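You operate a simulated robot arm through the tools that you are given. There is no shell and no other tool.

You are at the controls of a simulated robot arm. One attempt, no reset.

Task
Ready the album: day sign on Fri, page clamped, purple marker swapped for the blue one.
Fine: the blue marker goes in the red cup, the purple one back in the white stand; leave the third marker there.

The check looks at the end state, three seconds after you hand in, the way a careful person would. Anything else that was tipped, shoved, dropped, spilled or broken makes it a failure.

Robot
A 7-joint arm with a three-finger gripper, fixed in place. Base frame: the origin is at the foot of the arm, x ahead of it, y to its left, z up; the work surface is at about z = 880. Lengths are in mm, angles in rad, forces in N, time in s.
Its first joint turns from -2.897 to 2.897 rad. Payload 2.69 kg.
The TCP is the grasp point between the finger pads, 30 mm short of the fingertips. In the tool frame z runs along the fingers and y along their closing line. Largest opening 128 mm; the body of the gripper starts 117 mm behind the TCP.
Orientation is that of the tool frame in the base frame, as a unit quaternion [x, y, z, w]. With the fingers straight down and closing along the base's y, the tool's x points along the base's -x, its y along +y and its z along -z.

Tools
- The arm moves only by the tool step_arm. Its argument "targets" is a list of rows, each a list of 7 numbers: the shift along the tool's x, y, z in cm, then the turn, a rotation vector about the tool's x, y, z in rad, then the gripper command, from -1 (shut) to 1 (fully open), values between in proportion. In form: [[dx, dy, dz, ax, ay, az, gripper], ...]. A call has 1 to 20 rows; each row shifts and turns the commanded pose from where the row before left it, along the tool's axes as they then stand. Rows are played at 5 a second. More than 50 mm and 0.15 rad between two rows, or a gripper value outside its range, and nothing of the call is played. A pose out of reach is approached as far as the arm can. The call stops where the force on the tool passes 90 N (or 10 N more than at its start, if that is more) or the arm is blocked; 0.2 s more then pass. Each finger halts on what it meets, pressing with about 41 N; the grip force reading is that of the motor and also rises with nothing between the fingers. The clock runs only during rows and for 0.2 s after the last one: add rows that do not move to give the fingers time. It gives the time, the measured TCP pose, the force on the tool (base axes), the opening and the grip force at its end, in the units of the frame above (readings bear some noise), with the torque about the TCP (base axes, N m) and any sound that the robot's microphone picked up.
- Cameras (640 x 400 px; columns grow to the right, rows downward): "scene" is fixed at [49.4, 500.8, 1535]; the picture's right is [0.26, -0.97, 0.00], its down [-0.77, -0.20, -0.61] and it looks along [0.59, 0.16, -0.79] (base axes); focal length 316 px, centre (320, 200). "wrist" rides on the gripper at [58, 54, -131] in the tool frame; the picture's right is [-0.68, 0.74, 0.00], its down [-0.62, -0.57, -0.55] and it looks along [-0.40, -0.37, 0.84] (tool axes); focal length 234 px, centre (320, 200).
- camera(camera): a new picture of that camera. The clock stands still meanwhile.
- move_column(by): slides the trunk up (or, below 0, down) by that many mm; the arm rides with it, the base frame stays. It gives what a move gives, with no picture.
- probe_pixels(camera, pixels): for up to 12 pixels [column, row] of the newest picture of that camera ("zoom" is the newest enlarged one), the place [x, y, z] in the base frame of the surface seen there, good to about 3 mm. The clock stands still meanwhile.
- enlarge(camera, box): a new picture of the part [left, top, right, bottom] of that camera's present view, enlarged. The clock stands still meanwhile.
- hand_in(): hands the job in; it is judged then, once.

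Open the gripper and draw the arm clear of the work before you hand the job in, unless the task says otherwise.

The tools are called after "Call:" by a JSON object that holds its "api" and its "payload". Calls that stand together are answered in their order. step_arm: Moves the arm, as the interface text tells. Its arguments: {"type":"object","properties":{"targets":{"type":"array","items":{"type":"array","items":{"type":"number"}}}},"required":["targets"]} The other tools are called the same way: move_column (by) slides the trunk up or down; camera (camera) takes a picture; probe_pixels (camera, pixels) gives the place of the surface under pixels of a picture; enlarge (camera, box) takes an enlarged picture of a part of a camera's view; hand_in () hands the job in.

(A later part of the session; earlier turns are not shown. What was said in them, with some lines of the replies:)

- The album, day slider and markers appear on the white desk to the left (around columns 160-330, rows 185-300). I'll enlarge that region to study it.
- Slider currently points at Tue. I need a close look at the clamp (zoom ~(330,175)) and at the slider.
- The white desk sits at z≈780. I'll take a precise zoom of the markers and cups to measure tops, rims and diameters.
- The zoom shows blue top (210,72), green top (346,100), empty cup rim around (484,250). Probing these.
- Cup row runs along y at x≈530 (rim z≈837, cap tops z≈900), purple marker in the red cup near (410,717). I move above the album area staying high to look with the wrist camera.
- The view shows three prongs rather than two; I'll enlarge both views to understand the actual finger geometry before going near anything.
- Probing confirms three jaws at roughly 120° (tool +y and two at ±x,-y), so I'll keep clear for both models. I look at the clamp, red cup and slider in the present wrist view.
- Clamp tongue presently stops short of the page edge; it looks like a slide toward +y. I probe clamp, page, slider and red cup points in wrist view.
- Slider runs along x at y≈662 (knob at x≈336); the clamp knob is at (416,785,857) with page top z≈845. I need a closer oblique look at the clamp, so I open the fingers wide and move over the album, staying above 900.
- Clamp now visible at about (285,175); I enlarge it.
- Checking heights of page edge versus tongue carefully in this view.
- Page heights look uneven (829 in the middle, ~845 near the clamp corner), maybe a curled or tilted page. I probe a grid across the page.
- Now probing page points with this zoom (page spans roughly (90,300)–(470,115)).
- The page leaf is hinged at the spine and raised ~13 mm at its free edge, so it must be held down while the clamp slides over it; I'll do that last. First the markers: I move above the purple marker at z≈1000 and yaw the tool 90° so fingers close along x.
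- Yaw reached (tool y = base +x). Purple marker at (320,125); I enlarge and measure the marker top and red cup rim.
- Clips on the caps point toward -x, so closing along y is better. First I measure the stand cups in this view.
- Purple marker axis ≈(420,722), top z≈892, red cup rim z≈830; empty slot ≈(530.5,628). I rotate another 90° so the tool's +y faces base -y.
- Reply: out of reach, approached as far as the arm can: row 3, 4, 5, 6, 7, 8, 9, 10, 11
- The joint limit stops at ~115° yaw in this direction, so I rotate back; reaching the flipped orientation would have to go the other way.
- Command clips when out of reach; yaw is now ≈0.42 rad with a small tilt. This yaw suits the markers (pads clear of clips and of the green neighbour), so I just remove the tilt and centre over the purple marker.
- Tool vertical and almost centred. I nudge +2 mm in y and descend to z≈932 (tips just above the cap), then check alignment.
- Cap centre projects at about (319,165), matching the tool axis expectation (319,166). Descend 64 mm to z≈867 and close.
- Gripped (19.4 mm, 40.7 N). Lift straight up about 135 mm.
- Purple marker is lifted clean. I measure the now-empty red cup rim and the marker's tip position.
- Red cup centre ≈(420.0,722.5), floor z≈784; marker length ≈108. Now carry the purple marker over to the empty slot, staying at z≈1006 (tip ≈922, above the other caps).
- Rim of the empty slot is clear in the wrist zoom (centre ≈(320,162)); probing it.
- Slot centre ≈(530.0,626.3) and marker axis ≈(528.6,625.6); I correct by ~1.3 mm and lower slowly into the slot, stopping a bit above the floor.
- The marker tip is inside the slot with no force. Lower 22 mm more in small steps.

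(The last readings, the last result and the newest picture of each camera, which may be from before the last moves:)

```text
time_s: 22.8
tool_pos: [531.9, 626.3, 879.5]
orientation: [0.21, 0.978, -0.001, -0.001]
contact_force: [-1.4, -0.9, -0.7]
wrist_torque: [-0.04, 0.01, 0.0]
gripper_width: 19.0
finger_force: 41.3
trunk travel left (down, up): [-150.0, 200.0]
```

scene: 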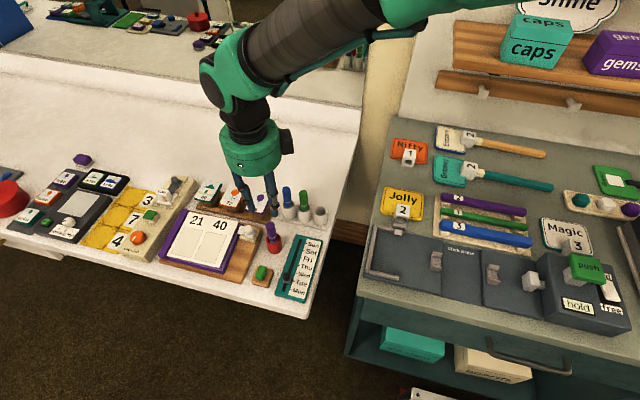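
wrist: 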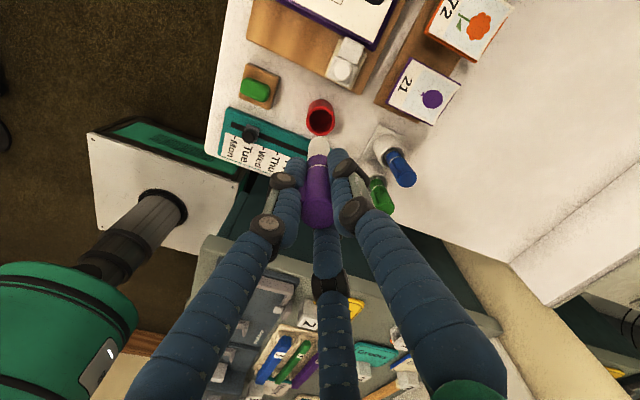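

No floor contact yet; a few more millimetres.

Call:
{"api": "step_arm", "payload": {"targets": [[0, 0, 0.15, 0, 0, 0, -1], [0, 0, 0.15, 0, 0, 0, -1], [0, 0, 0, 0, 0, 0, -1]]}}

```text
time_s: 23.6
tool_pos: [532.2, 627.3, 876.7]
orientation: [0.21, 0.978, -0.001, -0.001]
contact_force: [0.4, -0.5, 0.6]
wrist_torque: [-0.01, 0.0, 0.02]
gripper_width: 19.2
finger_force: 41.4
trunk travel left (down, up): [-150.0, 200.0]
```

Go 1.5 mm lower, then release with a modest opening (~34 mm) to stay clear of the green marker.

Call:
{"api": "step_arm", "payload": {"targets": [[0, 0, 0.15, 0, 0, 0, -1], [0, 0, 0, 0, 0, 0, -1], [0, 0, 0, 0, 0, 0, -0.6], [0, 0, 0, 0, 0, 0, -0.47], [0, 0, 0, 0, 0, 0, -0.47], [0, 0, 0, 0, 0, 0, -0.47]]}}

Call:
{"api": "enlarge", "payload": {"camera": "wrist", "box": [260, 80, 400, 220]}}

Call:
{"api": "enlarge", "payload": {"camera": "scene", "box": [270, 140, 350, 230]}}

```text
time_s: 25.0
tool_pos: [531.7, 627.5, 874.6]
orientation: [0.21, 0.978, 0.0, -0.001]
contact_force: [-0.1, 0.4, -0.1]
wrist_torque: [0.01, -0.01, 0.02]
gripper_width: 34.0
finger_force: 0.1
trunk travel left (down, up): [-150.0, 200.0]
```

```text
2.86 times, centred on (330, 150) of wrist
```

zoom: 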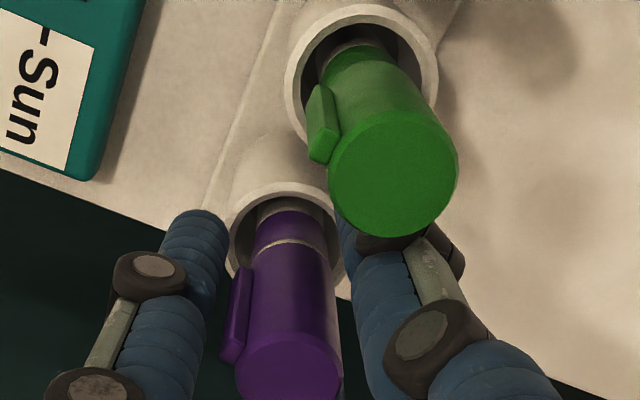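

```text
4.44 times, centred on (310, 185) of scene
```

zoom: 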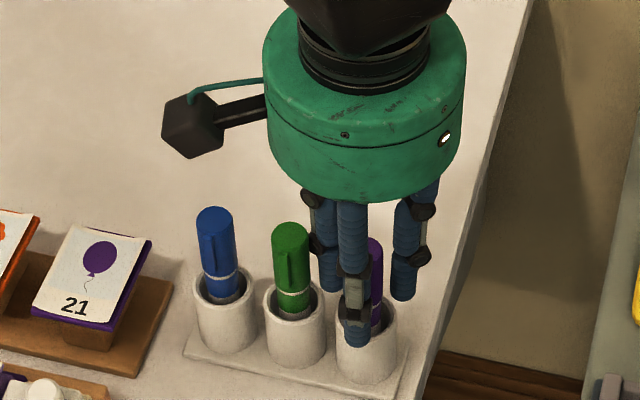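

Released; purple stands in the slot. Raise straight up 85 mm and check.

Call:
{"api": "step_arm", "payload": {"targets": [[0, 0, -1, 0, 0, 0, -0.47], [0, 0, -1.5, 0, 0, 0, -0.47], [0, 0, -2.5, 0, 0, 0, -0.47], [0, 0, -3, 0, 0, 0, -0.47], [0, 0, -1.5, 0, 0, 0, -0.4], [0, 0, 0, 0, 0, 0, -0.4]]}}

Call:
{"api": "enlarge", "payload": {"camera": "scene", "box": [260, 140, 350, 230]}}

Call:
{"api": "camera", "payload": {"camera": "wrist"}}

```text
time_s: 26.4
tool_pos: [532.6, 626.8, 969.8]
orientation: [0.209, 0.978, 0.0, -0.001]
contact_force: [0.3, 0.7, 0.2]
wrist_torque: [0.02, 0.03, 0.01]
gripper_width: 38.1
finger_force: 0.0
trunk travel left (down, up): [-150.0, 200.0]
```

```text
4.44 times, centred on (305, 185) of scene
```

zoom: 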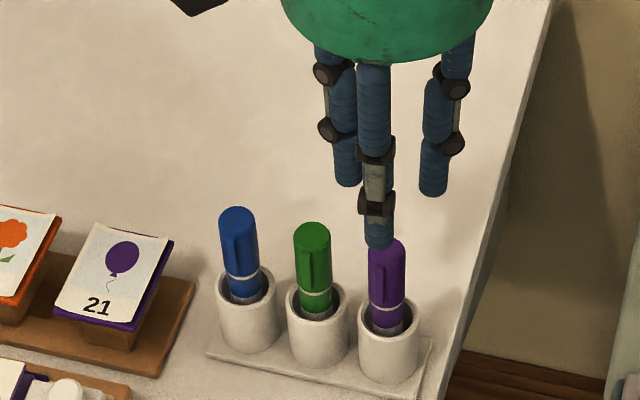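

```text
taken
```

wrist: 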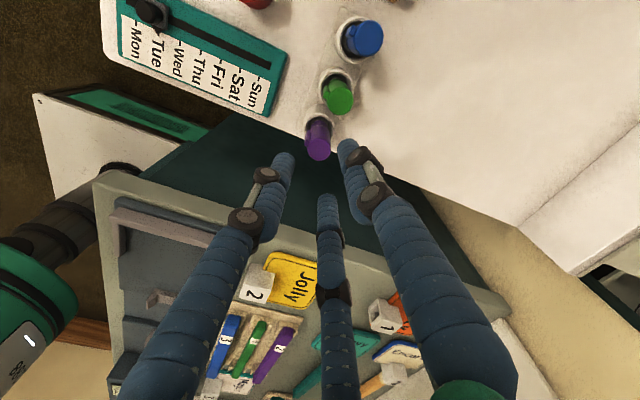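

Purple is in place. Move over the blue marker (530.5,718) at the same height.

Call:
{"api": "step_arm", "payload": {"targets": [[0.98, 2.06, 0, 0, 0, 0, -0.4], [0.98, 2.06, 0, 0, 0, 0, -0.4], [0.98, 2.06, 0, 0, 0, 0, -0.4], [0.98, 2.06, 0, 0, 0, 0, -0.4], [0, 0, 2.5, 0, 0, 0, -0.4], [0, 0, 0, 0, 0, 0, -0.4]]}}

Call:
{"api": "enlarge", "payload": {"camera": "wrist", "box": [260, 100, 380, 220]}}

Call:
{"api": "camera", "payload": {"camera": "scene"}}

```text
time_s: 27.8
tool_pos: [530.2, 719.0, 943.8]
orientation: [0.21, 0.978, 0.0, -0.001]
contact_force: [-0.8, 0.1, 0.1]
wrist_torque: [-0.02, 0.03, -0.03]
gripper_width: 38.5
finger_force: 0.1
trunk travel left (down, up): [-150.0, 200.0]
```

```text
3.33 times, centred on (320, 160) of wrist
```

zoom: 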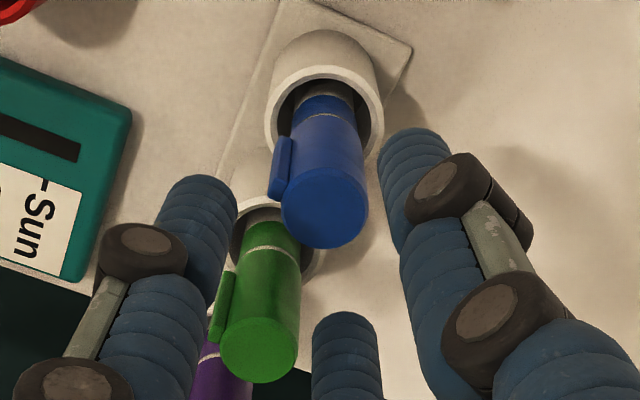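

```text
taken
```

scene: 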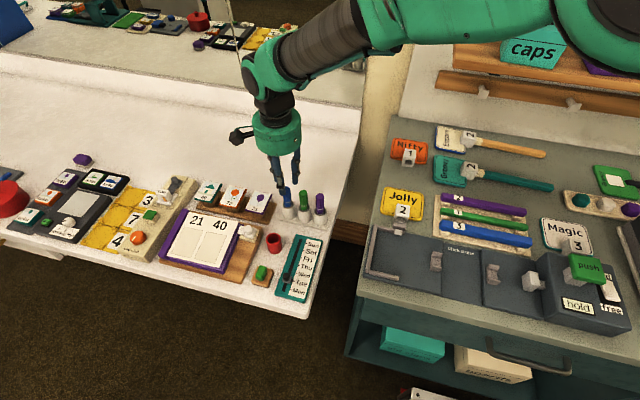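

Blue cap is about 1.5 mm off the tool axis (+x); I correct, narrow the opening to 32 mm and descend to z≈874, then close.

Call:
{"api": "step_arm", "payload": {"targets": [[-0.11, 0.12, 0.5, 0, 0, 0, -0.5], [0, 0, 1.5, 0, 0, 0, -0.5], [0, 0, 1.5, 0, 0, 0, -0.5], [0, 0, 1.5, 0, 0, 0, -0.5], [0, 0, 1.5, 0, 0, 0, -0.5], [0, 0, 0.5, 0, 0, 0, -0.5], [0, 0, 0, 0, 0, 0, -0.5], [0, 0, 0, 0, 0, 0, -0.7], [0, 0, 0, 0, 0, 0, -1], [0, 0, 0, 0, 0, 0, -1], [0, 0, 0, 0, 0, 0, -1]]}}

Call:
{"api": "enlarge", "payload": {"camera": "wrist", "box": [260, 100, 400, 240]}}

Call:
{"api": "enlarge", "payload": {"camera": "scene", "box": [240, 140, 340, 230]}}

```text
time_s: 30.2
tool_pos: [531.6, 719.9, 874.1]
orientation: [0.209, 0.978, -0.001, -0.001]
contact_force: [0.3, -0.2, 0.3]
wrist_torque: [-0.02, 0.0, 0.01]
gripper_width: 19.3
finger_force: 41.4
trunk travel left (down, up): [-150.0, 200.0]
```

```text
2.86 times, centred on (330, 170) of wrist
```

zoom: 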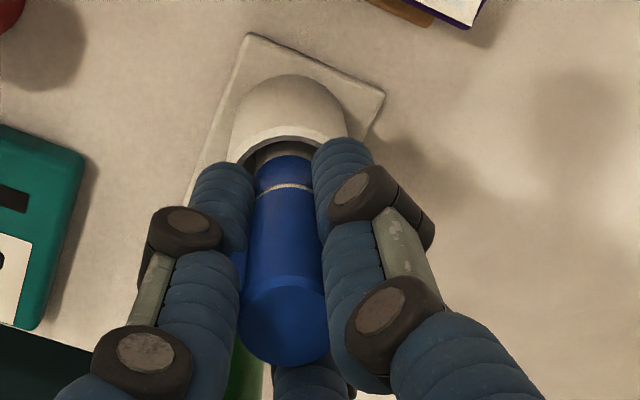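

```text
4.44 times, centred on (290, 185) of scene
```

zoom: 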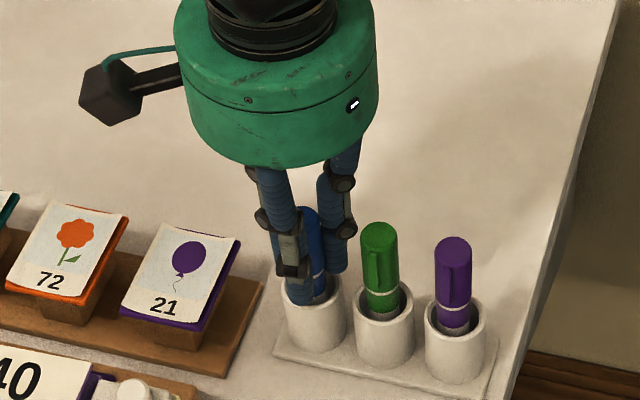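

Blue gripped at 19.3 mm. Lift 128 mm, then carry over to the red cup.

Call:
{"api": "step_arm", "payload": {"targets": [[0, 0, -1, 0, 0, 0, -1], [0, 0, -2, 0, 0, 0, -1], [0, 0, -2.5, 0, 0, 0, -1], [0, 0, -2.5, 0, 0, 0, -1], [0, 0, -2.5, 0, 0, 0, -1], [0, 0, -2.3, 0, 0, 0, -1], [0, 0, 0, 0, 0, 0, -1], [2.04, -0.87, 0, 0, 0, 0, -1], [2.04, -0.87, 0, 0, 0, 0, -1], [2.04, -0.87, 0, 0, 0, 0, -1], [2.04, -0.87, 0, 0, 0, 0, -1], [2.04, -0.87, 0, 0, 0, 0, -1], [0, 0, 0, 0, 0, 0, -1], [0, 0, 0, 0, 0, 0, -1]]}}

Call:
{"api": "enlarge", "payload": {"camera": "wrist", "box": [270, 80, 370, 180]}}

Call:
{"api": "enlarge", "payload": {"camera": "scene", "box": [240, 160, 340, 260]}}

```text
time_s: 33.2
tool_pos: [419.4, 721.9, 1003.8]
orientation: [0.21, 0.978, 0.0, -0.001]
contact_force: [0.3, -0.5, -1.0]
wrist_torque: [0.01, 0.03, 0.0]
gripper_width: 19.3
finger_force: 41.0
trunk travel left (down, up): [-150.0, 200.0]
```

```text
4.00 times, centred on (320, 130) of wrist
```

zoom: 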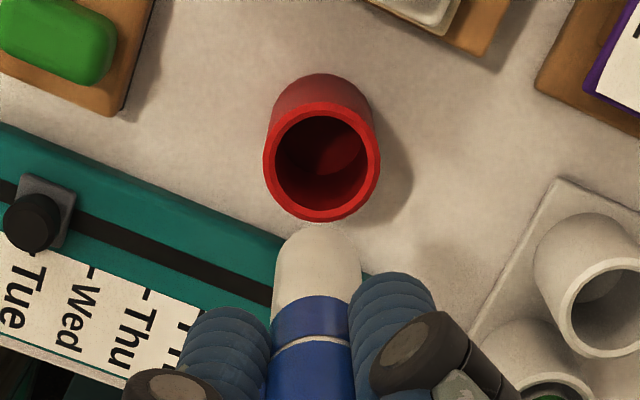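

```text
4.00 times, centred on (290, 210) of scene
```

zoom: 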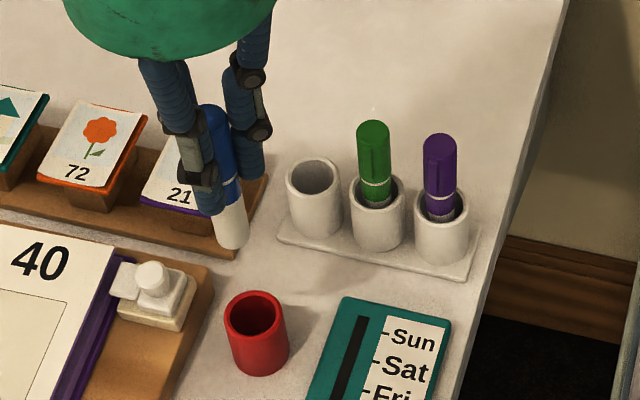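

Aligned within ~1 mm of the red cup centre; correct slightly and lower into the cup.

Call:
{"api": "step_arm", "payload": {"targets": [[-0.06, 0.08, 1.5, 0, 0, 0, -1], [0, 0, 2, 0, 0, 0, -1], [0, 0, 2, 0, 0, 0, -1], [0, 0, 1.5, 0, 0, 0, -1], [0, 0, 1, 0, 0, 0, -1], [0, 0, 1, 0, 0, 0, -1], [0, 0, 1, 0, 0, 0, -1], [0, 0, 1, 0, 0, 0, -1], [0, 0, 1, 0, 0, 0, -1], [0, 0, 1, 0, 0, 0, -1], [0, 0, 0.3, 0, 0, 0, -1], [0, 0, 0, 0, 0, 0, -1]]}}

Call:
{"api": "enlarge", "payload": {"camera": "scene", "box": [220, 160, 340, 260]}}

```text
time_s: 35.8
tool_pos: [421.0, 721.6, 868.7]
orientation: [0.21, 0.978, 0.0, -0.001]
contact_force: [-0.3, 0.5, 0.1]
wrist_torque: [0.01, 0.02, -0.03]
gripper_width: 19.3
finger_force: 41.0
trunk travel left (down, up): [-150.0, 200.0]
```

```text
4.00 times, centred on (280, 210) of scene
```

zoom: 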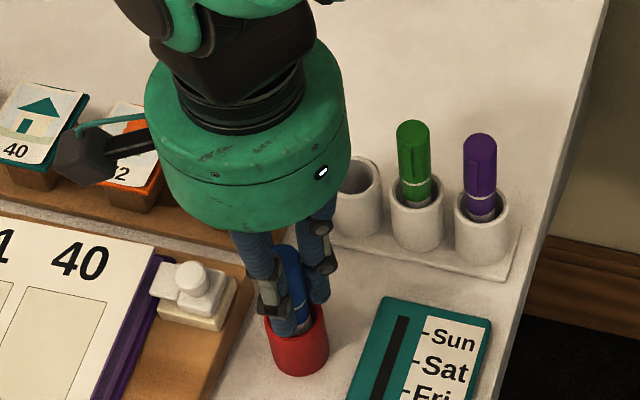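

Blue is in the red cup, no contact force. Lower 2 mm, release, then rise straight up.

Call:
{"api": "step_arm", "payload": {"targets": [[0, 0, 0.15, 0, 0, 0, -1], [0, 0, 0, 0, 0, 0, -1], [0, 0, 0, 0, 0, 0, -0.7], [0, 0, 0, 0, 0, 0, -0.45], [0, 0, 0, 0, 0, 0, -0.45], [0, 0, -1, 0, 0, 0, -0.45], [0, 0, -1.5, 0, 0, 0, -0.45], [0, 0, -2.5, 0, 0, 0, -0.45], [0, 0, -3, 0, 0, 0, -0.45], [0, 0, -3, 0, 0, 0, -0.45], [0, 0, 0, 0, 0, 0, -0.45]]}}

Call:
{"api": "enlarge", "payload": {"camera": "scene", "box": [220, 160, 340, 260]}}

Call:
{"api": "camera", "payload": {"camera": "wrist"}}

```text
time_s: 38.2
tool_pos: [420.5, 722.4, 977.2]
orientation: [0.21, 0.978, 0.0, -0.001]
contact_force: [0.3, -0.6, 0.4]
wrist_torque: [0.04, -0.07, -0.01]
gripper_width: 35.5
finger_force: 0.0
trunk travel left (down, up): [-150.0, 200.0]
```

```text
4.00 times, centred on (280, 210) of scene
```

zoom: 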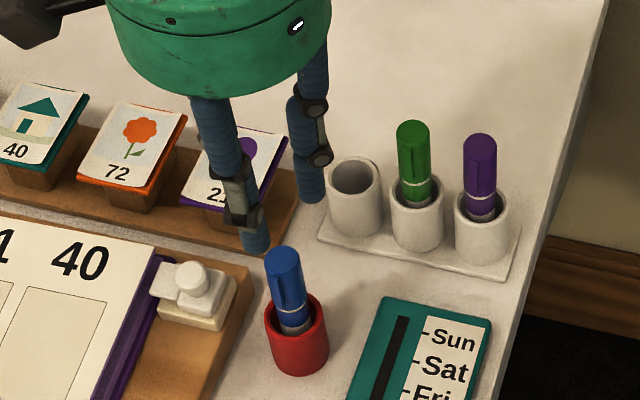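

```text
taken
```

wrist: 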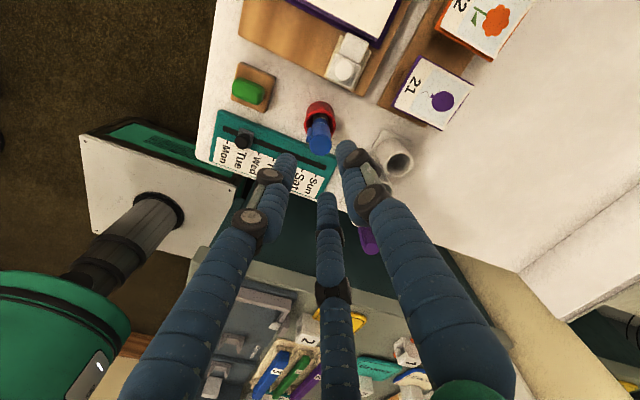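

Markers done: blue in the red cup, purple and green in the stand. Next, move above the slider knob (336,661) and yaw so fingers close along x.

Call:
{"api": "step_arm", "payload": {"targets": [[1.73, -3.02, 0, 0, 0, 0, -0.4], [1.73, -3.02, 0, 0, 0, 0, -0.4], [1.73, -3.02, 0, 0, 0, 0, -0.4], [0, 0, 0, 0, 0, 0.1437, -0.4], [0, 0, 0, 0, 0, 0.1437, -0.4], [0, 0, 0, 0, 0, 0.1437, -0.4], [0, 0, 0, 0, 0, 0.1437, -0.4], [0, 0, 0, 0, 0, 0.1437, -0.4], [0, 0, 0, 0, 0, 0.1437, -0.4], [0, 0, 0, 0, 0, 0.1437, -0.4], [0, 0, 0, 0, 0, 0.1437, -0.4], [0, 0, 0, 0, 0, 0, -0.4]]}}

Call:
{"api": "camera", "payload": {"camera": "wrist"}}

Call:
{"api": "enlarge", "payload": {"camera": "scene", "box": [260, 225, 340, 305]}}

```text
time_s: 40.8
tool_pos: [337.7, 660.7, 977.9]
orientation: [0.709, 0.705, -0.001, -0.001]
contact_force: [-0.6, 0.4, 0.5]
wrist_torque: [0.0, -0.02, -0.03]
gripper_width: 38.7
finger_force: 0.0
trunk travel left (down, up): [-150.0, 200.0]
```

```text
taken
```

wrist: 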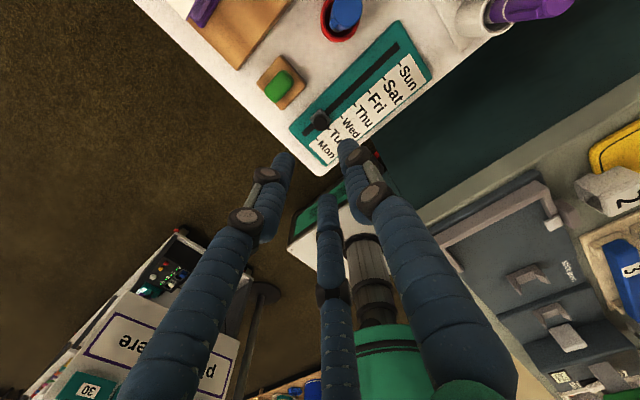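

```text
5.00 times, centred on (300, 265) of scene
```

zoom: 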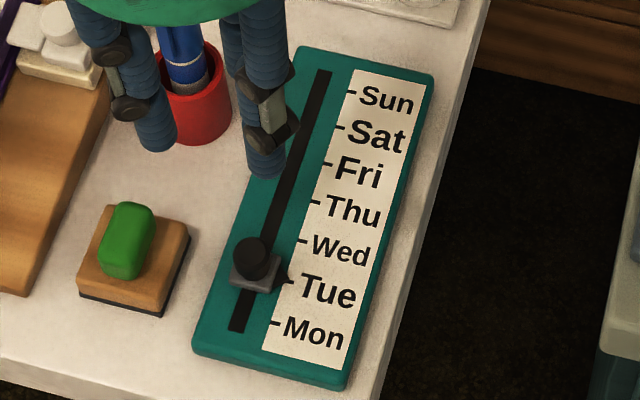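

Ticks visible in this scene zoom: Sun (352,92), Sat (341,127), Fri (329,163), Thu (316,202), Wed (303,241), Tue (290,281), Mon (275,323). Probing them, and enlarging the wrist view.

Call:
{"api": "probe_pixels", "payload": {"camera": "zoom", "pixels": [[352, 92], [341, 127], [329, 163], [316, 202], [303, 241], [290, 281], [275, 323], [252, 248], [240, 285], [286, 279], [325, 75], [236, 325]]}}

Call:
{"api": "enlarge", "payload": {"camera": "wrist", "box": [280, 10, 450, 180]}}

```text
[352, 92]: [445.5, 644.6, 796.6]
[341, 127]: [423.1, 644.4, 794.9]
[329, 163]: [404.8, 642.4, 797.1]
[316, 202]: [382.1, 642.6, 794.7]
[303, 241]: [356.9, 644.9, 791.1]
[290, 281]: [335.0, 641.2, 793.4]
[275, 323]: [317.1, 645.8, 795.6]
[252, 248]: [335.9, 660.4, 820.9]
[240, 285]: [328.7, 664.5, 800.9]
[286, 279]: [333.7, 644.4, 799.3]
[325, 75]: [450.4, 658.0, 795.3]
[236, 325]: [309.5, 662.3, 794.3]
```

```text
2.35 times, centred on (365, 95) of wrist
```

zoom: 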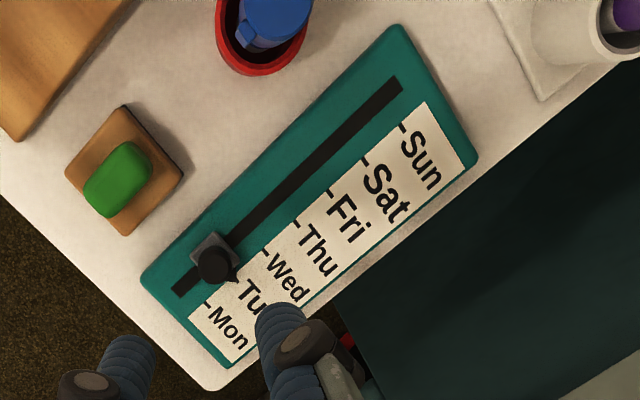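

Linear fit of the ticks: pitch ≈21.8 mm, Tue ≈337, Fri ≈402. Cross-check using the wrist view ticks.

Call:
{"api": "probe_pixels", "payload": {"camera": "zoom", "pixels": [[403, 127], [364, 160], [329, 192], [297, 223], [266, 254], [208, 305], [238, 277], [213, 266], [215, 240], [232, 262]]}}

```text
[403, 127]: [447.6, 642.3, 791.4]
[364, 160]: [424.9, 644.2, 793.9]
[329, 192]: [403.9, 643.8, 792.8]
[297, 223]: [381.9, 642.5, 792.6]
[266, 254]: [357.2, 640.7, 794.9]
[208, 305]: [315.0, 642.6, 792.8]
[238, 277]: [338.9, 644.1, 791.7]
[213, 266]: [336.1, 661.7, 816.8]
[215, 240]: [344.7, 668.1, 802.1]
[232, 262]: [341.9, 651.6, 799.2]
```

Fri tick ≈403, so knob travel is about +66 mm in x. Descend over the knob to z≈836 (tips ≈806) with the opening at ~39 mm.

Call:
{"api": "step_arm", "payload": {"targets": [[0, -0.12, 3, 0, 0, 0, -0.4], [0, 0, 3, 0, 0, 0, -0.4], [0, 0, 3, 0, 0, 0, -0.4], [0, 0, 2, 0, 0, 0, -0.4], [0, 0, 0, 0, 0, 0, -0.4]]}}

Call:
{"api": "camera", "payload": {"camera": "wrist"}}

Call:
{"api": "enlarge", "payload": {"camera": "scene", "box": [240, 200, 340, 305]}}

```text
time_s: 42.0
tool_pos: [336.1, 661.0, 866.9]
orientation: [0.708, 0.706, 0.0, 0.0]
contact_force: [0.3, -0.7, -0.1]
wrist_torque: [-0.03, -0.02, -0.03]
gripper_width: 38.3
finger_force: 0.1
trunk travel left (down, up): [-150.0, 200.0]
```

```text
taken
```

wrist: 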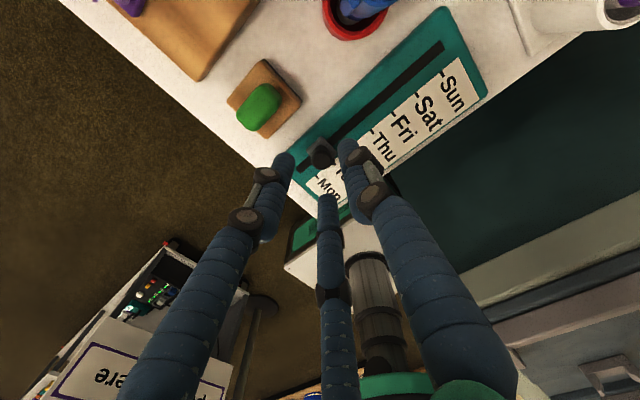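

```text
3.81 times, centred on (290, 252) of scene
```

zoom: 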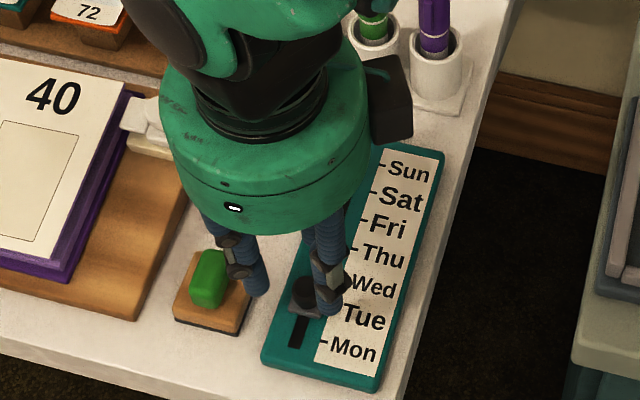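

Fingers straddle the knob. Descend 30 mm and close on it.

Call:
{"api": "step_arm", "payload": {"targets": [[0, 0, 1.5, 0, 0, 0, -0.4], [0, 0, 1.5, 0, 0, 0, -0.4], [0, 0, 0, 0, 0, 0, -0.4], [0, 0, 0, 0, 0, 0, -0.6], [0, 0, 0, 0, 0, 0, -0.8], [0, 0, 0, 0, 0, 0, -1], [0, 0, 0, 0, 0, 0, -1]]}}

Call:
{"api": "enlarge", "payload": {"camera": "wrist", "box": [250, 90, 400, 220]}}

```text
time_s: 43.6
tool_pos: [334.5, 659.2, 837.2]
orientation: [0.708, 0.706, -0.002, 0.0]
contact_force: [1.4, -5.6, -0.9]
wrist_torque: [-0.1, -0.07, 0.04]
gripper_width: 16.2
finger_force: 42.0
trunk travel left (down, up): [-150.0, 200.0]
```

```text
3.08 times, centred on (325, 155) of wrist
```

zoom: 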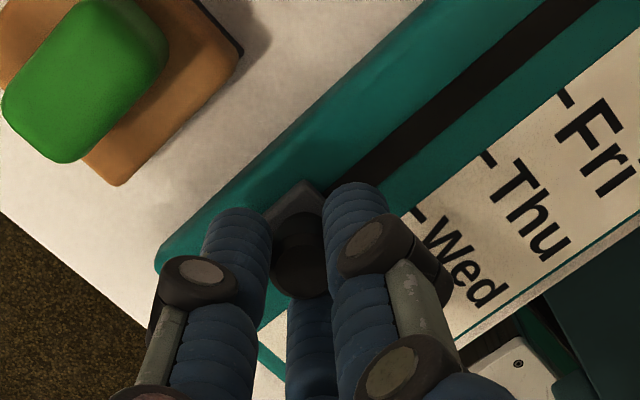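

Knob gripped (16.2 mm). Drag it +x about 44 mm first, in small steps.

Call:
{"api": "step_arm", "payload": {"targets": [[0, 0.5, 0, 0, 0, 0, -1], [0, 0.5, 0, 0, 0, 0, -1], [0, 0.6, 0, 0, 0, 0, -1], [0, 0.6, 0, 0, 0, 0, -1], [0, 0.6, 0, 0, 0, 0, -1], [0, 0.6, 0, 0, 0, 0, -1], [0, 0.5, 0, 0, 0, 0, -1], [0, 0.5, 0, 0, 0, 0, -1], [0, 0, 0, 0, 0, 0, -1]]}}

Call:
{"api": "enlarge", "payload": {"camera": "scene", "box": [240, 200, 340, 305]}}

```text
time_s: 45.6
tool_pos: [380.2, 660.8, 838.4]
orientation: [0.708, 0.707, 0.0, 0.0]
contact_force: [1.8, -7.8, 3.4]
wrist_torque: [-0.22, -0.05, -0.04]
gripper_width: 16.4
finger_force: 42.3
trunk travel left (down, up): [-150.0, 200.0]
```

```text
3.81 times, centred on (290, 252) of scene
```

zoom: 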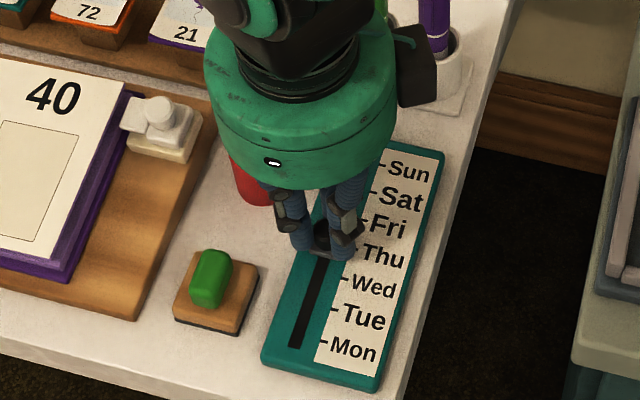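

Knob now near Thu (x≈380). Continue ~22 mm to Fri (target ≈402.5).

Call:
{"api": "step_arm", "payload": {"targets": [[0, 0.5, 0, 0, 0, 0, -1], [0, 0.6, 0, 0, 0, 0, -1], [0, 0.6, 0, 0, 0, 0, -1], [0, 0.55, 0, 0, 0, 0, -1], [0, 0, 0, 0, 0, 0, -1], [0, 0, 0, 0, 0, 0, -1]]}}

Call:
{"api": "enlarge", "payload": {"camera": "wrist", "box": [250, 80, 420, 220]}}

Call:
{"api": "enlarge", "payload": {"camera": "scene", "box": [270, 220, 330, 280]}}

```text
time_s: 47.0
tool_pos: [402.2, 659.6, 837.0]
orientation: [0.707, 0.707, 0.0, -0.001]
contact_force: [1.1, -2.6, -3.1]
wrist_torque: [-0.09, -0.07, -0.02]
gripper_width: 16.6
finger_force: 42.2
trunk travel left (down, up): [-150.0, 200.0]
```

```text
2.86 times, centred on (335, 150) of wrist
```

zoom: 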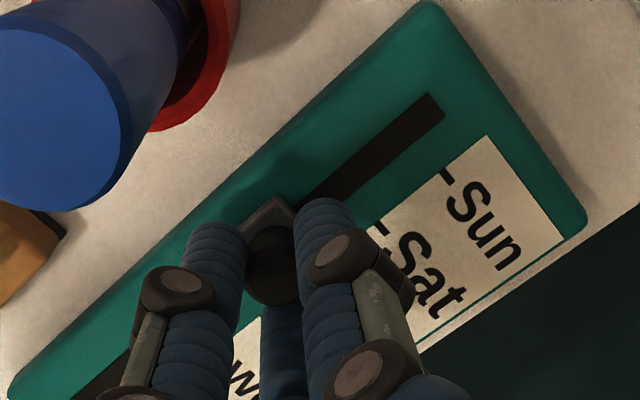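

```text
6.67 times, centred on (300, 250) of scene
```

zoom: 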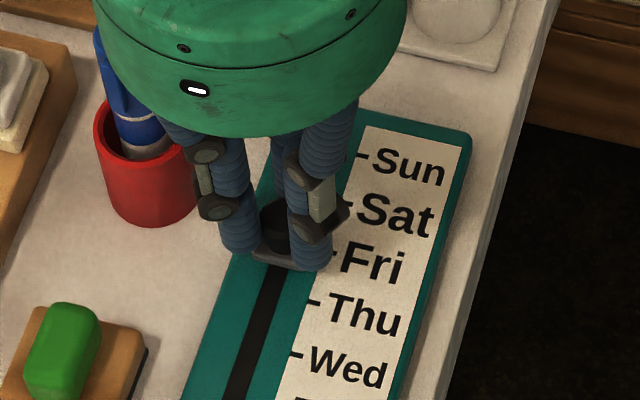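

TCP x≈402.2. Release, rise and inspect the pointer relative to the Fri tick.

Call:
{"api": "step_arm", "payload": {"targets": [[0, 0, 0, 0, 0, 0, -0.7], [0, 0, 0, 0, 0, 0, -0.45], [0, 0, 0, 0, 0, 0, -0.45], [0, 0, -1, 0, 0, 0, -0.45], [0, 0, -2, 0, 0, 0, -0.45], [0, 0, -3, 0, 0, 0, -0.45], [0, 0, -4, 0, 0, 0, -0.45], [0, 0, -4, 0, 0, 0, -0.45], [0, 0, 0, 0, 0, 0, -0.45]]}}

Call:
{"api": "enlarge", "payload": {"camera": "wrist", "box": [250, 50, 400, 180]}}

Call:
{"api": "enlarge", "payload": {"camera": "scene", "box": [270, 225, 330, 285]}}

```text
time_s: 49.0
tool_pos: [400.3, 659.3, 980.8]
orientation: [0.708, 0.707, -0.001, -0.001]
contact_force: [0.1, -0.8, 0.6]
wrist_torque: [0.02, -0.06, -0.04]
gripper_width: 35.2
finger_force: 0.1
trunk travel left (down, up): [-150.0, 200.0]
```

```text
3.08 times, centred on (325, 115) of wrist
```

zoom: 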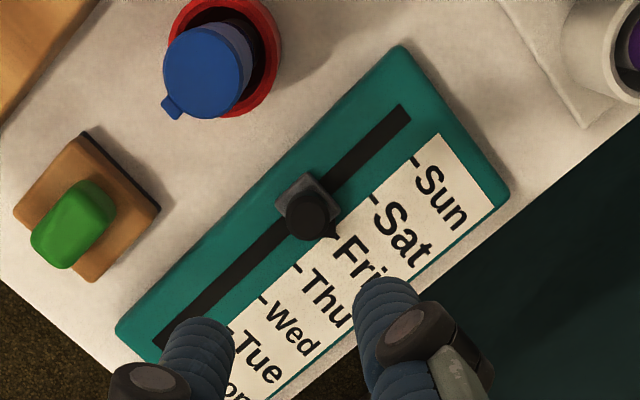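

```text
6.67 times, centred on (300, 255) of scene
```

zoom: 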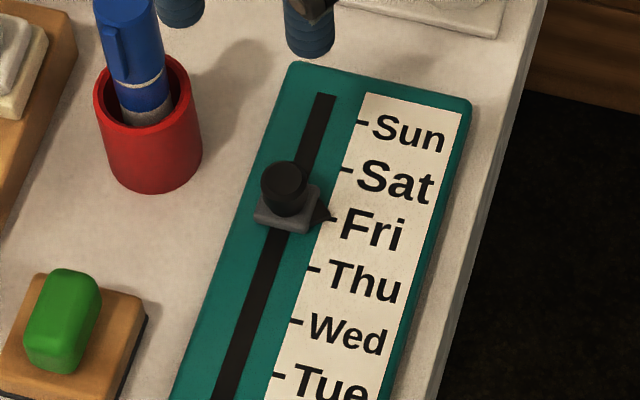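

The pointer sits right on the Fri tick. Now the clamp: first I test how the raised page reacts (and whether the third visible jaw is physical) by pressing only that jaw on the page's low corner; move above (345,809).

Call:
{"api": "step_arm", "payload": {"targets": [[3.75, -1.38, 0, 0, 0, 0, -0.3], [3.75, -1.38, 0, 0, 0, 0, -0.3], [3.75, -1.38, 0, 0, 0, 0, -0.3], [3.75, -1.38, 0, 0, 0, 0, -0.3], [0, 0, 4, 0, 0, 0, -0.3], [0, 0, 4, 0, 0, 0, -0.3], [0, 0, 2, 0, 0, 0, -0.3], [0, 0, 0, 0, 0, 0, -0.3]]}}

Call:
{"api": "camera", "payload": {"camera": "wrist"}}

Call:
{"api": "enlarge", "payload": {"camera": "scene", "box": [150, 180, 310, 290]}}

```text
time_s: 50.8
tool_pos: [348.1, 812.5, 878.4]
orientation: [0.707, 0.707, -0.001, 0.0]
contact_force: [-0.2, 0.1, 0.0]
wrist_torque: [0.0, 0.04, -0.01]
gripper_width: 44.8
finger_force: 0.1
trunk travel left (down, up): [-150.0, 200.0]
```

```text
taken
```

wrist: 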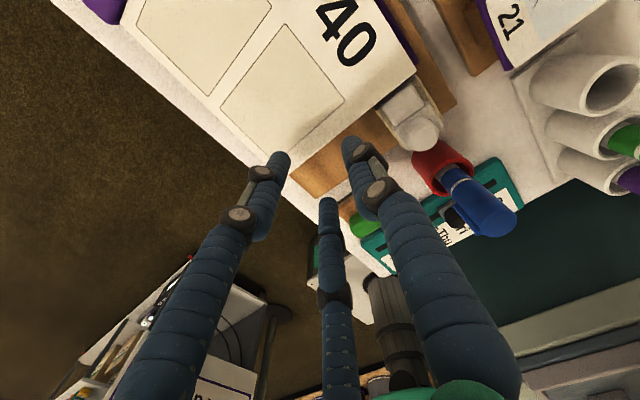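

```text
3.64 times, centred on (230, 235) of scene
```

zoom: 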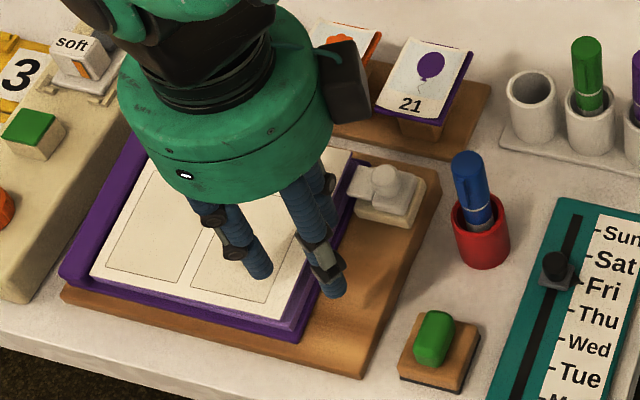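

The left jaw hovers above the page corner, the others over the wood strip/gap. Descend gently ~24 mm in small steps and read force.

Call:
{"api": "step_arm", "payload": {"targets": [[0, 0, 0.8, 0, 0, 0, -0.3], [0, 0, 0.6, 0, 0, 0, -0.3], [0, 0, 0.4, 0, 0, 0, -0.3], [0, 0, 0.3, 0, 0, 0, -0.3], [0, 0, 0.2, 0, 0, 0, -0.3], [0, 0, 0, 0, 0, 0, -0.3]]}}

Call:
{"api": "enlarge", "payload": {"camera": "wrist", "box": [220, 60, 440, 220]}}

Call:
{"api": "enlarge", "payload": {"camera": "scene", "box": [190, 210, 270, 290]}}

```text
time_s: 52.2
tool_pos: [346.8, 811.8, 855.3]
orientation: [0.707, 0.707, 0.0, 0.0]
contact_force: [-0.2, 0.4, 0.5]
wrist_torque: [0.03, 0.01, 0.02]
gripper_width: 44.8
finger_force: 0.0
trunk travel left (down, up): [-150.0, 200.0]
```

```text
2.50 times, centred on (330, 140) of wrist
```

zoom: 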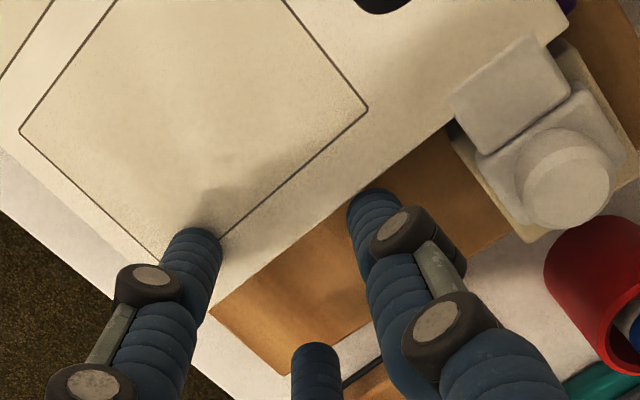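

```text
5.00 times, centred on (230, 250) of scene
```

zoom: 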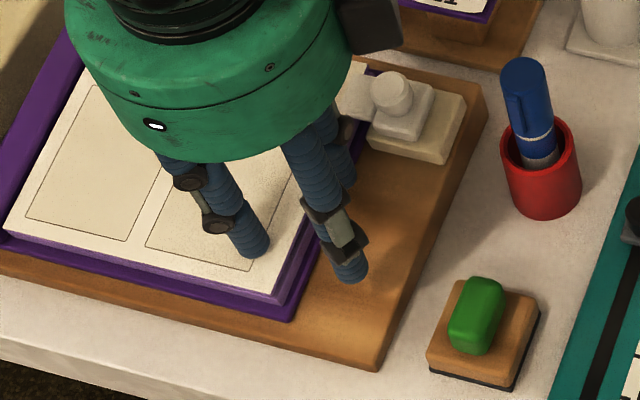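

Almost no force yet. I probe the page around the fingertip and at the clamp-side edge to see whether the page went down.

Call:
{"api": "probe_pixels", "payload": {"camera": "zoom", "pixels": [[250, 252], [225, 265], [265, 275], [275, 235], [250, 285], [300, 175], [270, 215], [180, 270], [90, 200], [350, 275], [265, 250]]}}

Call:
{"api": "enlarge", "payload": {"camera": "wrist", "box": [220, 60, 440, 220]}}

Call:
{"api": "probe_pixels", "payload": {"camera": "zoom", "pixels": [[195, 240], [180, 220], [215, 215], [235, 250], [300, 190], [370, 150], [440, 110], [540, 30], [200, 130], [100, 130], [370, 200], [490, 100]]}}

```text
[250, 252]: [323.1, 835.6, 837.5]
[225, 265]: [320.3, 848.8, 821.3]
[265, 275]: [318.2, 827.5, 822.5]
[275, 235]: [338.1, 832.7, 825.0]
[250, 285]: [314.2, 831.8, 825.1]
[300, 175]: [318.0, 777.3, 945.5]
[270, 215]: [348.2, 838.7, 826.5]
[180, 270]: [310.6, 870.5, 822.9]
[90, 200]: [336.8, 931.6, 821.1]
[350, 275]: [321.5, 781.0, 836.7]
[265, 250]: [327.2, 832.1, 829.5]
```

```text
2.50 times, centred on (330, 140) of wrist
```

zoom: 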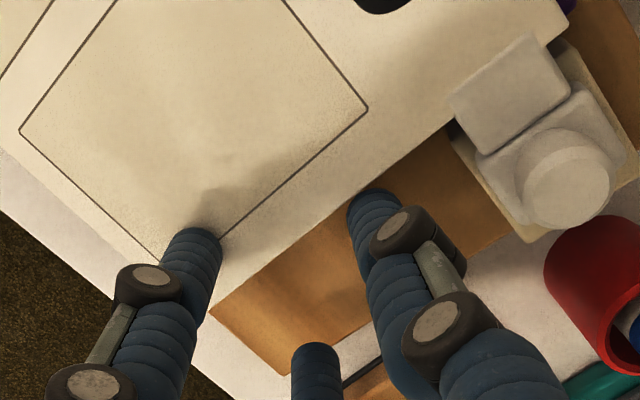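

```text
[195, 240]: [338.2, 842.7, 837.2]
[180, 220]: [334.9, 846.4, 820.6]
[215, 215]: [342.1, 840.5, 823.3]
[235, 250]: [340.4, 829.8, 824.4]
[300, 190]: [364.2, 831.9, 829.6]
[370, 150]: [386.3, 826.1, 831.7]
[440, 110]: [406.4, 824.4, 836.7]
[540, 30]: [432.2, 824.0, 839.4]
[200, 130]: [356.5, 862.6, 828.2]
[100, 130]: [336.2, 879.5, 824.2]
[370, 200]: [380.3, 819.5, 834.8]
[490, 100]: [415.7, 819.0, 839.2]
```

The page moved down ~9 mm under just that jaw with almost no force: the third jaw is physical and the page is a light hinged leaf. Press a few mm further to find the stop.

Call:
{"api": "step_arm", "payload": {"targets": [[0, 0, 0.2, 0, 0, 0, -0.3], [0, 0, 0.2, 0, 0, 0, -0.3], [0, 0, 0.15, 0, 0, 0, -0.3], [0, 0, 0, 0, 0, 0, -0.3]]}}

Call:
{"api": "enlarge", "payload": {"camera": "wrist", "box": [220, 60, 440, 220]}}

Call:
{"api": "probe_pixels", "payload": {"camera": "zoom", "pixels": [[235, 250], [300, 190], [370, 145], [430, 110], [520, 30], [200, 130], [515, 80], [500, 60], [470, 100], [555, 50], [560, 110], [565, 180]]}}

```text
time_s: 53.2
tool_pos: [346.6, 811.6, 849.7]
orientation: [0.708, 0.706, -0.001, -0.001]
contact_force: [0.0, 0.0, 0.8]
wrist_torque: [0.02, 0.01, -0.01]
gripper_width: 44.7
finger_force: 0.3
trunk travel left (down, up): [-150.0, 200.0]
```

```text
2.50 times, centred on (330, 140) of wrist
```

zoom: 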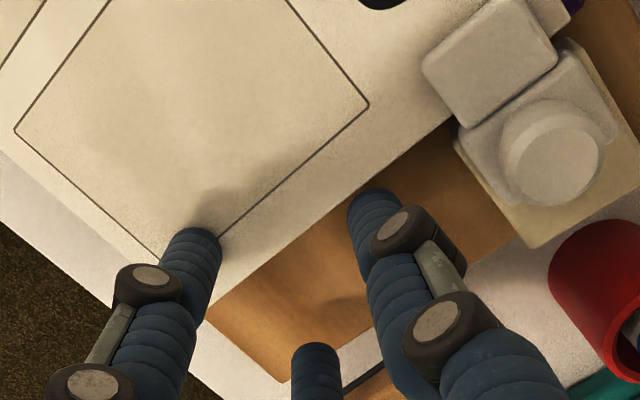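

```text
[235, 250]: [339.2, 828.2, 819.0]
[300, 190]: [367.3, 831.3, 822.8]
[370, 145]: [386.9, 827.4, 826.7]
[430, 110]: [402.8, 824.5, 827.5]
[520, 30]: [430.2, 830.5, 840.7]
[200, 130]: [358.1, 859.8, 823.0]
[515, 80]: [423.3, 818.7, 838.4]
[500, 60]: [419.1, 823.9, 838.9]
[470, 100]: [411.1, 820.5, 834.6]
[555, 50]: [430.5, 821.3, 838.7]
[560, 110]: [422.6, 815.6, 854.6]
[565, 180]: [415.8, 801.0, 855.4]
```

The tongue seems to have slid over the page by itself once the page went flush. Let me check in the scene view.

Call:
{"api": "enlarge", "payload": {"camera": "scene", "box": [200, 200, 280, 260]}}

Call:
{"api": "enlarge", "payload": {"camera": "wrist", "box": [350, 40, 460, 160]}}

```text
6.67 times, centred on (240, 230) of scene
```

zoom: 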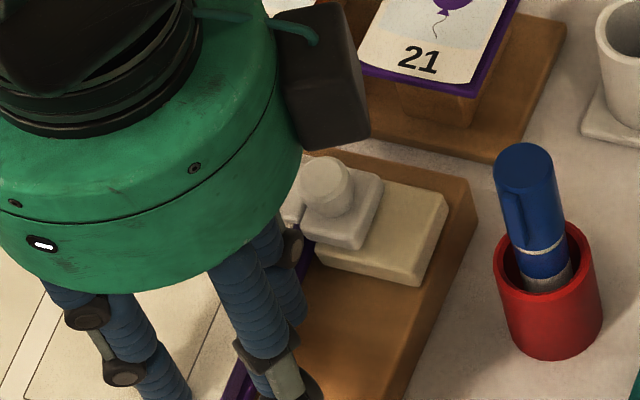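

```text
3.33 times, centred on (405, 100) of wrist
```

zoom: 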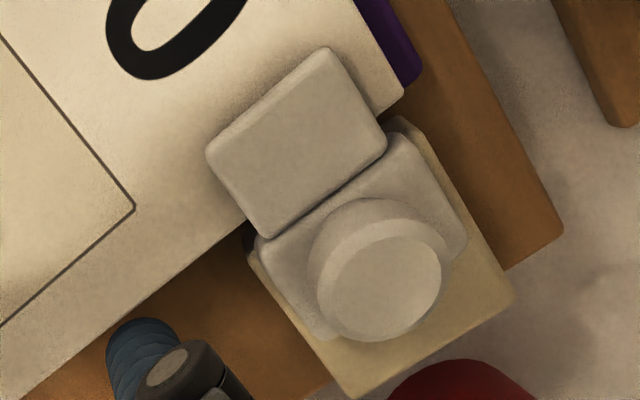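

The spring clamp now overlaps the page edge. Raise the arm straight up and check that the page stays held down.

Call:
{"api": "step_arm", "payload": {"targets": [[0, 0, -0.3, 0, 0, 0, -0.3], [0, 0, -0.7, 0, 0, 0, -0.3], [0, 0, -1, 0, 0, 0, -0.3], [0, 0, -2, 0, 0, 0, -0.3], [0, 0, -3, 0, 0, 0, -0.3], [0, 0, -4, 0, 0, 0, -0.3], [0, 0, 0, 0, 0, 0, -0.3], [0, 0, 0, 0, 0, 0, -0.3]]}}

Call:
{"api": "enlarge", "payload": {"camera": "wrist", "box": [260, 20, 440, 180]}}

Call:
{"api": "camera", "payload": {"camera": "scene"}}

```text
time_s: 55.0
tool_pos: [346.9, 810.0, 956.6]
orientation: [0.708, 0.706, -0.001, 0.0]
contact_force: [-0.9, 0.4, 0.1]
wrist_torque: [0.01, -0.03, 0.0]
gripper_width: 44.8
finger_force: 0.0
trunk travel left (down, up): [-150.0, 200.0]
```

```text
2.50 times, centred on (350, 100) of wrist
```

zoom: 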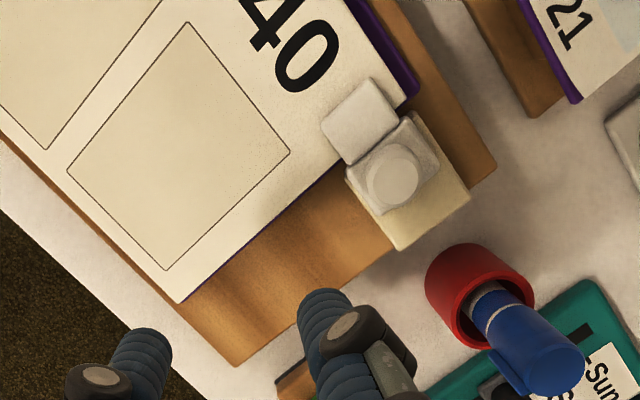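

```text
taken
```

scene: 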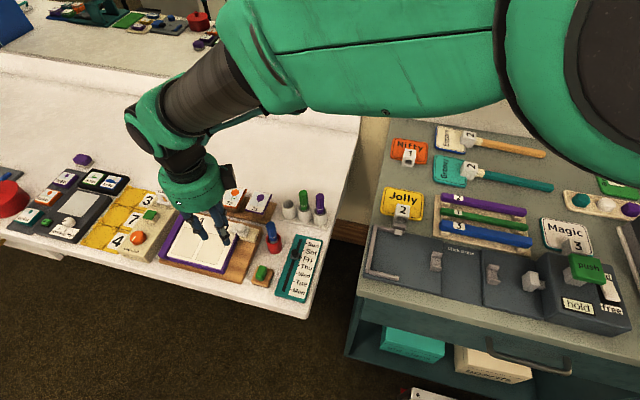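

Tongue overlaps the page. I probe page heights and clamp position to confirm the page is held flush and whether the clamp has remaining travel.

Call:
{"api": "probe_pixels", "payload": {"camera": "zoom", "pixels": [[190, 290], [260, 225], [320, 165], [395, 85], [200, 150], [60, 170], [360, 115], [335, 125], [350, 155], [385, 105], [395, 175], [372, 195]]}}

Call:
{"api": "enlarge", "payload": {"camera": "wrist", "box": [340, 40, 400, 130]}}

```text
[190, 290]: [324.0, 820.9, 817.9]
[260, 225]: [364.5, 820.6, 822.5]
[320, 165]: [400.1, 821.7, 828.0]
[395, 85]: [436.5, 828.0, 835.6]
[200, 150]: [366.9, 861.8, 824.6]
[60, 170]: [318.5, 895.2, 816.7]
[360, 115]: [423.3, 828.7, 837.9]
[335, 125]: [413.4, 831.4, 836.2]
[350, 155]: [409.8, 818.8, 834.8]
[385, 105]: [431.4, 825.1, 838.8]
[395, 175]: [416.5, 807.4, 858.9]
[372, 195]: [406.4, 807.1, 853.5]
```

```text
4.44 times, centred on (370, 85) of wrist
```

zoom: 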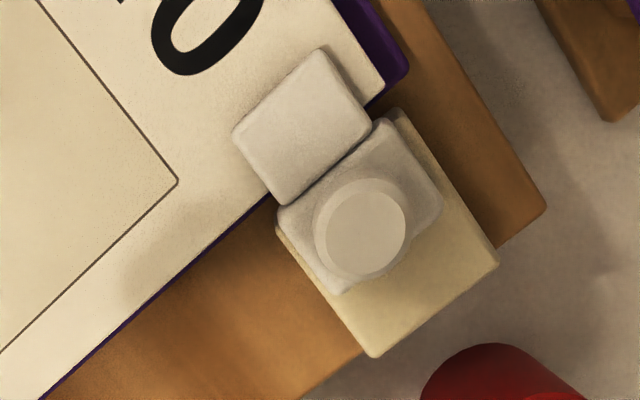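

Page is flush (edge z≈818–836 along the slope) and the clamp is fully across. Now retreat: up, then away from the desk, opening the gripper.

Call:
{"api": "step_arm", "payload": {"targets": [[0, 0, -4, 0, 0, 0, 0], [0, 0, -4, 0, 0, 0, 0.5], [0, 0, -4, 0, 0, 0, 0.8], [0, 0, -4, 0, 0, 0, 0.8], [-3.5, 2, 0, 0, 0, 0, 0.8], [-3.5, 2, 0, 0, 0, 0, 0.8], [-3.5, 2, 0, 0, 0, 0, 0.8], [-3.5, 2, 0, 0, 0, 0, 0.8], [-3.5, 2, 0, 0, 0, 0, 0.8], [-3.5, 2, 0, 0, 0, 0, 0.8], [-3.5, 2, 0, 0, 0, 0, 0.8], [-3.5, 2, 0, 0, 0, 0, 0.8], [-3.5, 2, 0, 0, 0, 0, 0.8], [-3.5, 2, 0, 0, 0, 0, 0.8], [0, 0, 0, 0, 0, 0, 0.8]]}}

Call:
{"api": "camera", "payload": {"camera": "scene"}}

Call:
{"api": "enlarge", "payload": {"camera": "scene", "box": [150, 170, 340, 310]}}

```text
time_s: 58.2
tool_pos: [546.8, 458.9, 1118.2]
orientation: [0.707, 0.707, 0.0, 0.0]
contact_force: [0.1, -0.7, 0.1]
wrist_torque: [0.06, 0.02, 0.02]
gripper_width: 115.3
finger_force: 0.0
trunk travel left (down, up): [-150.0, 200.0]
```

```text
taken
```

scene: 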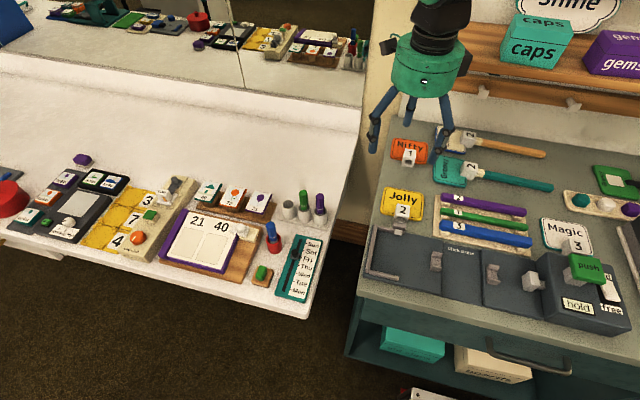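

```text
2.86 times, centred on (245, 240) of scene
```

zoom: 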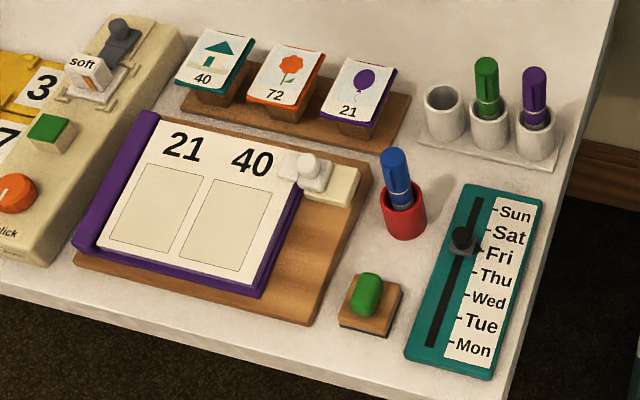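

All looks right; one close check of the slider pointer and clamp before handing in.

Call:
{"api": "enlarge", "payload": {"camera": "scene", "box": [280, 230, 325, 270]}}

Call:
{"api": "enlarge", "payload": {"camera": "scene", "box": [220, 205, 275, 245]}}

```text
10.00 times, centred on (302, 250) of scene
```

zoom: 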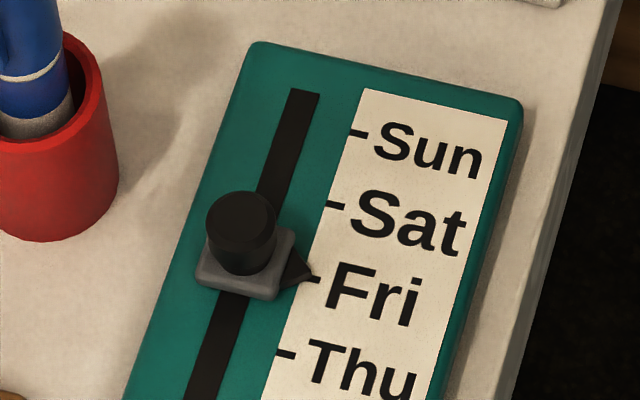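

```text
10.00 times, centred on (248, 225) of scene
```

zoom: 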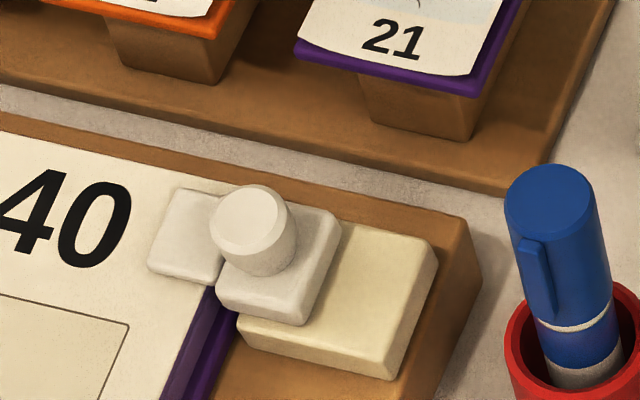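

The pointer is on the Fri tick, the clamp tongue holds the flush page, blue is in the red cup, and purple and green are in the stand. The gripper is open and clear, so I hand in.

Call:
{"api": "hand_in", "payload": {}}

```text
The job is handed in.
```

The album is ready and handed in. I don't have the check's verdict. The last pictures before hand-in showed:

- **Day sign:** the pointer sits on the Fri tick.
- **Page:** it lies flat, with the clamp's tongue over its edge. The clamp slid across by itself once I pressed the page down.
- **Markers:** blue is in the red cup, and purple is in the slot of the white stand that was empty at the start. The green one stayed in its place.

I saw nothing else tipped or moved. The gripper was left open and the arm clear of the desk.
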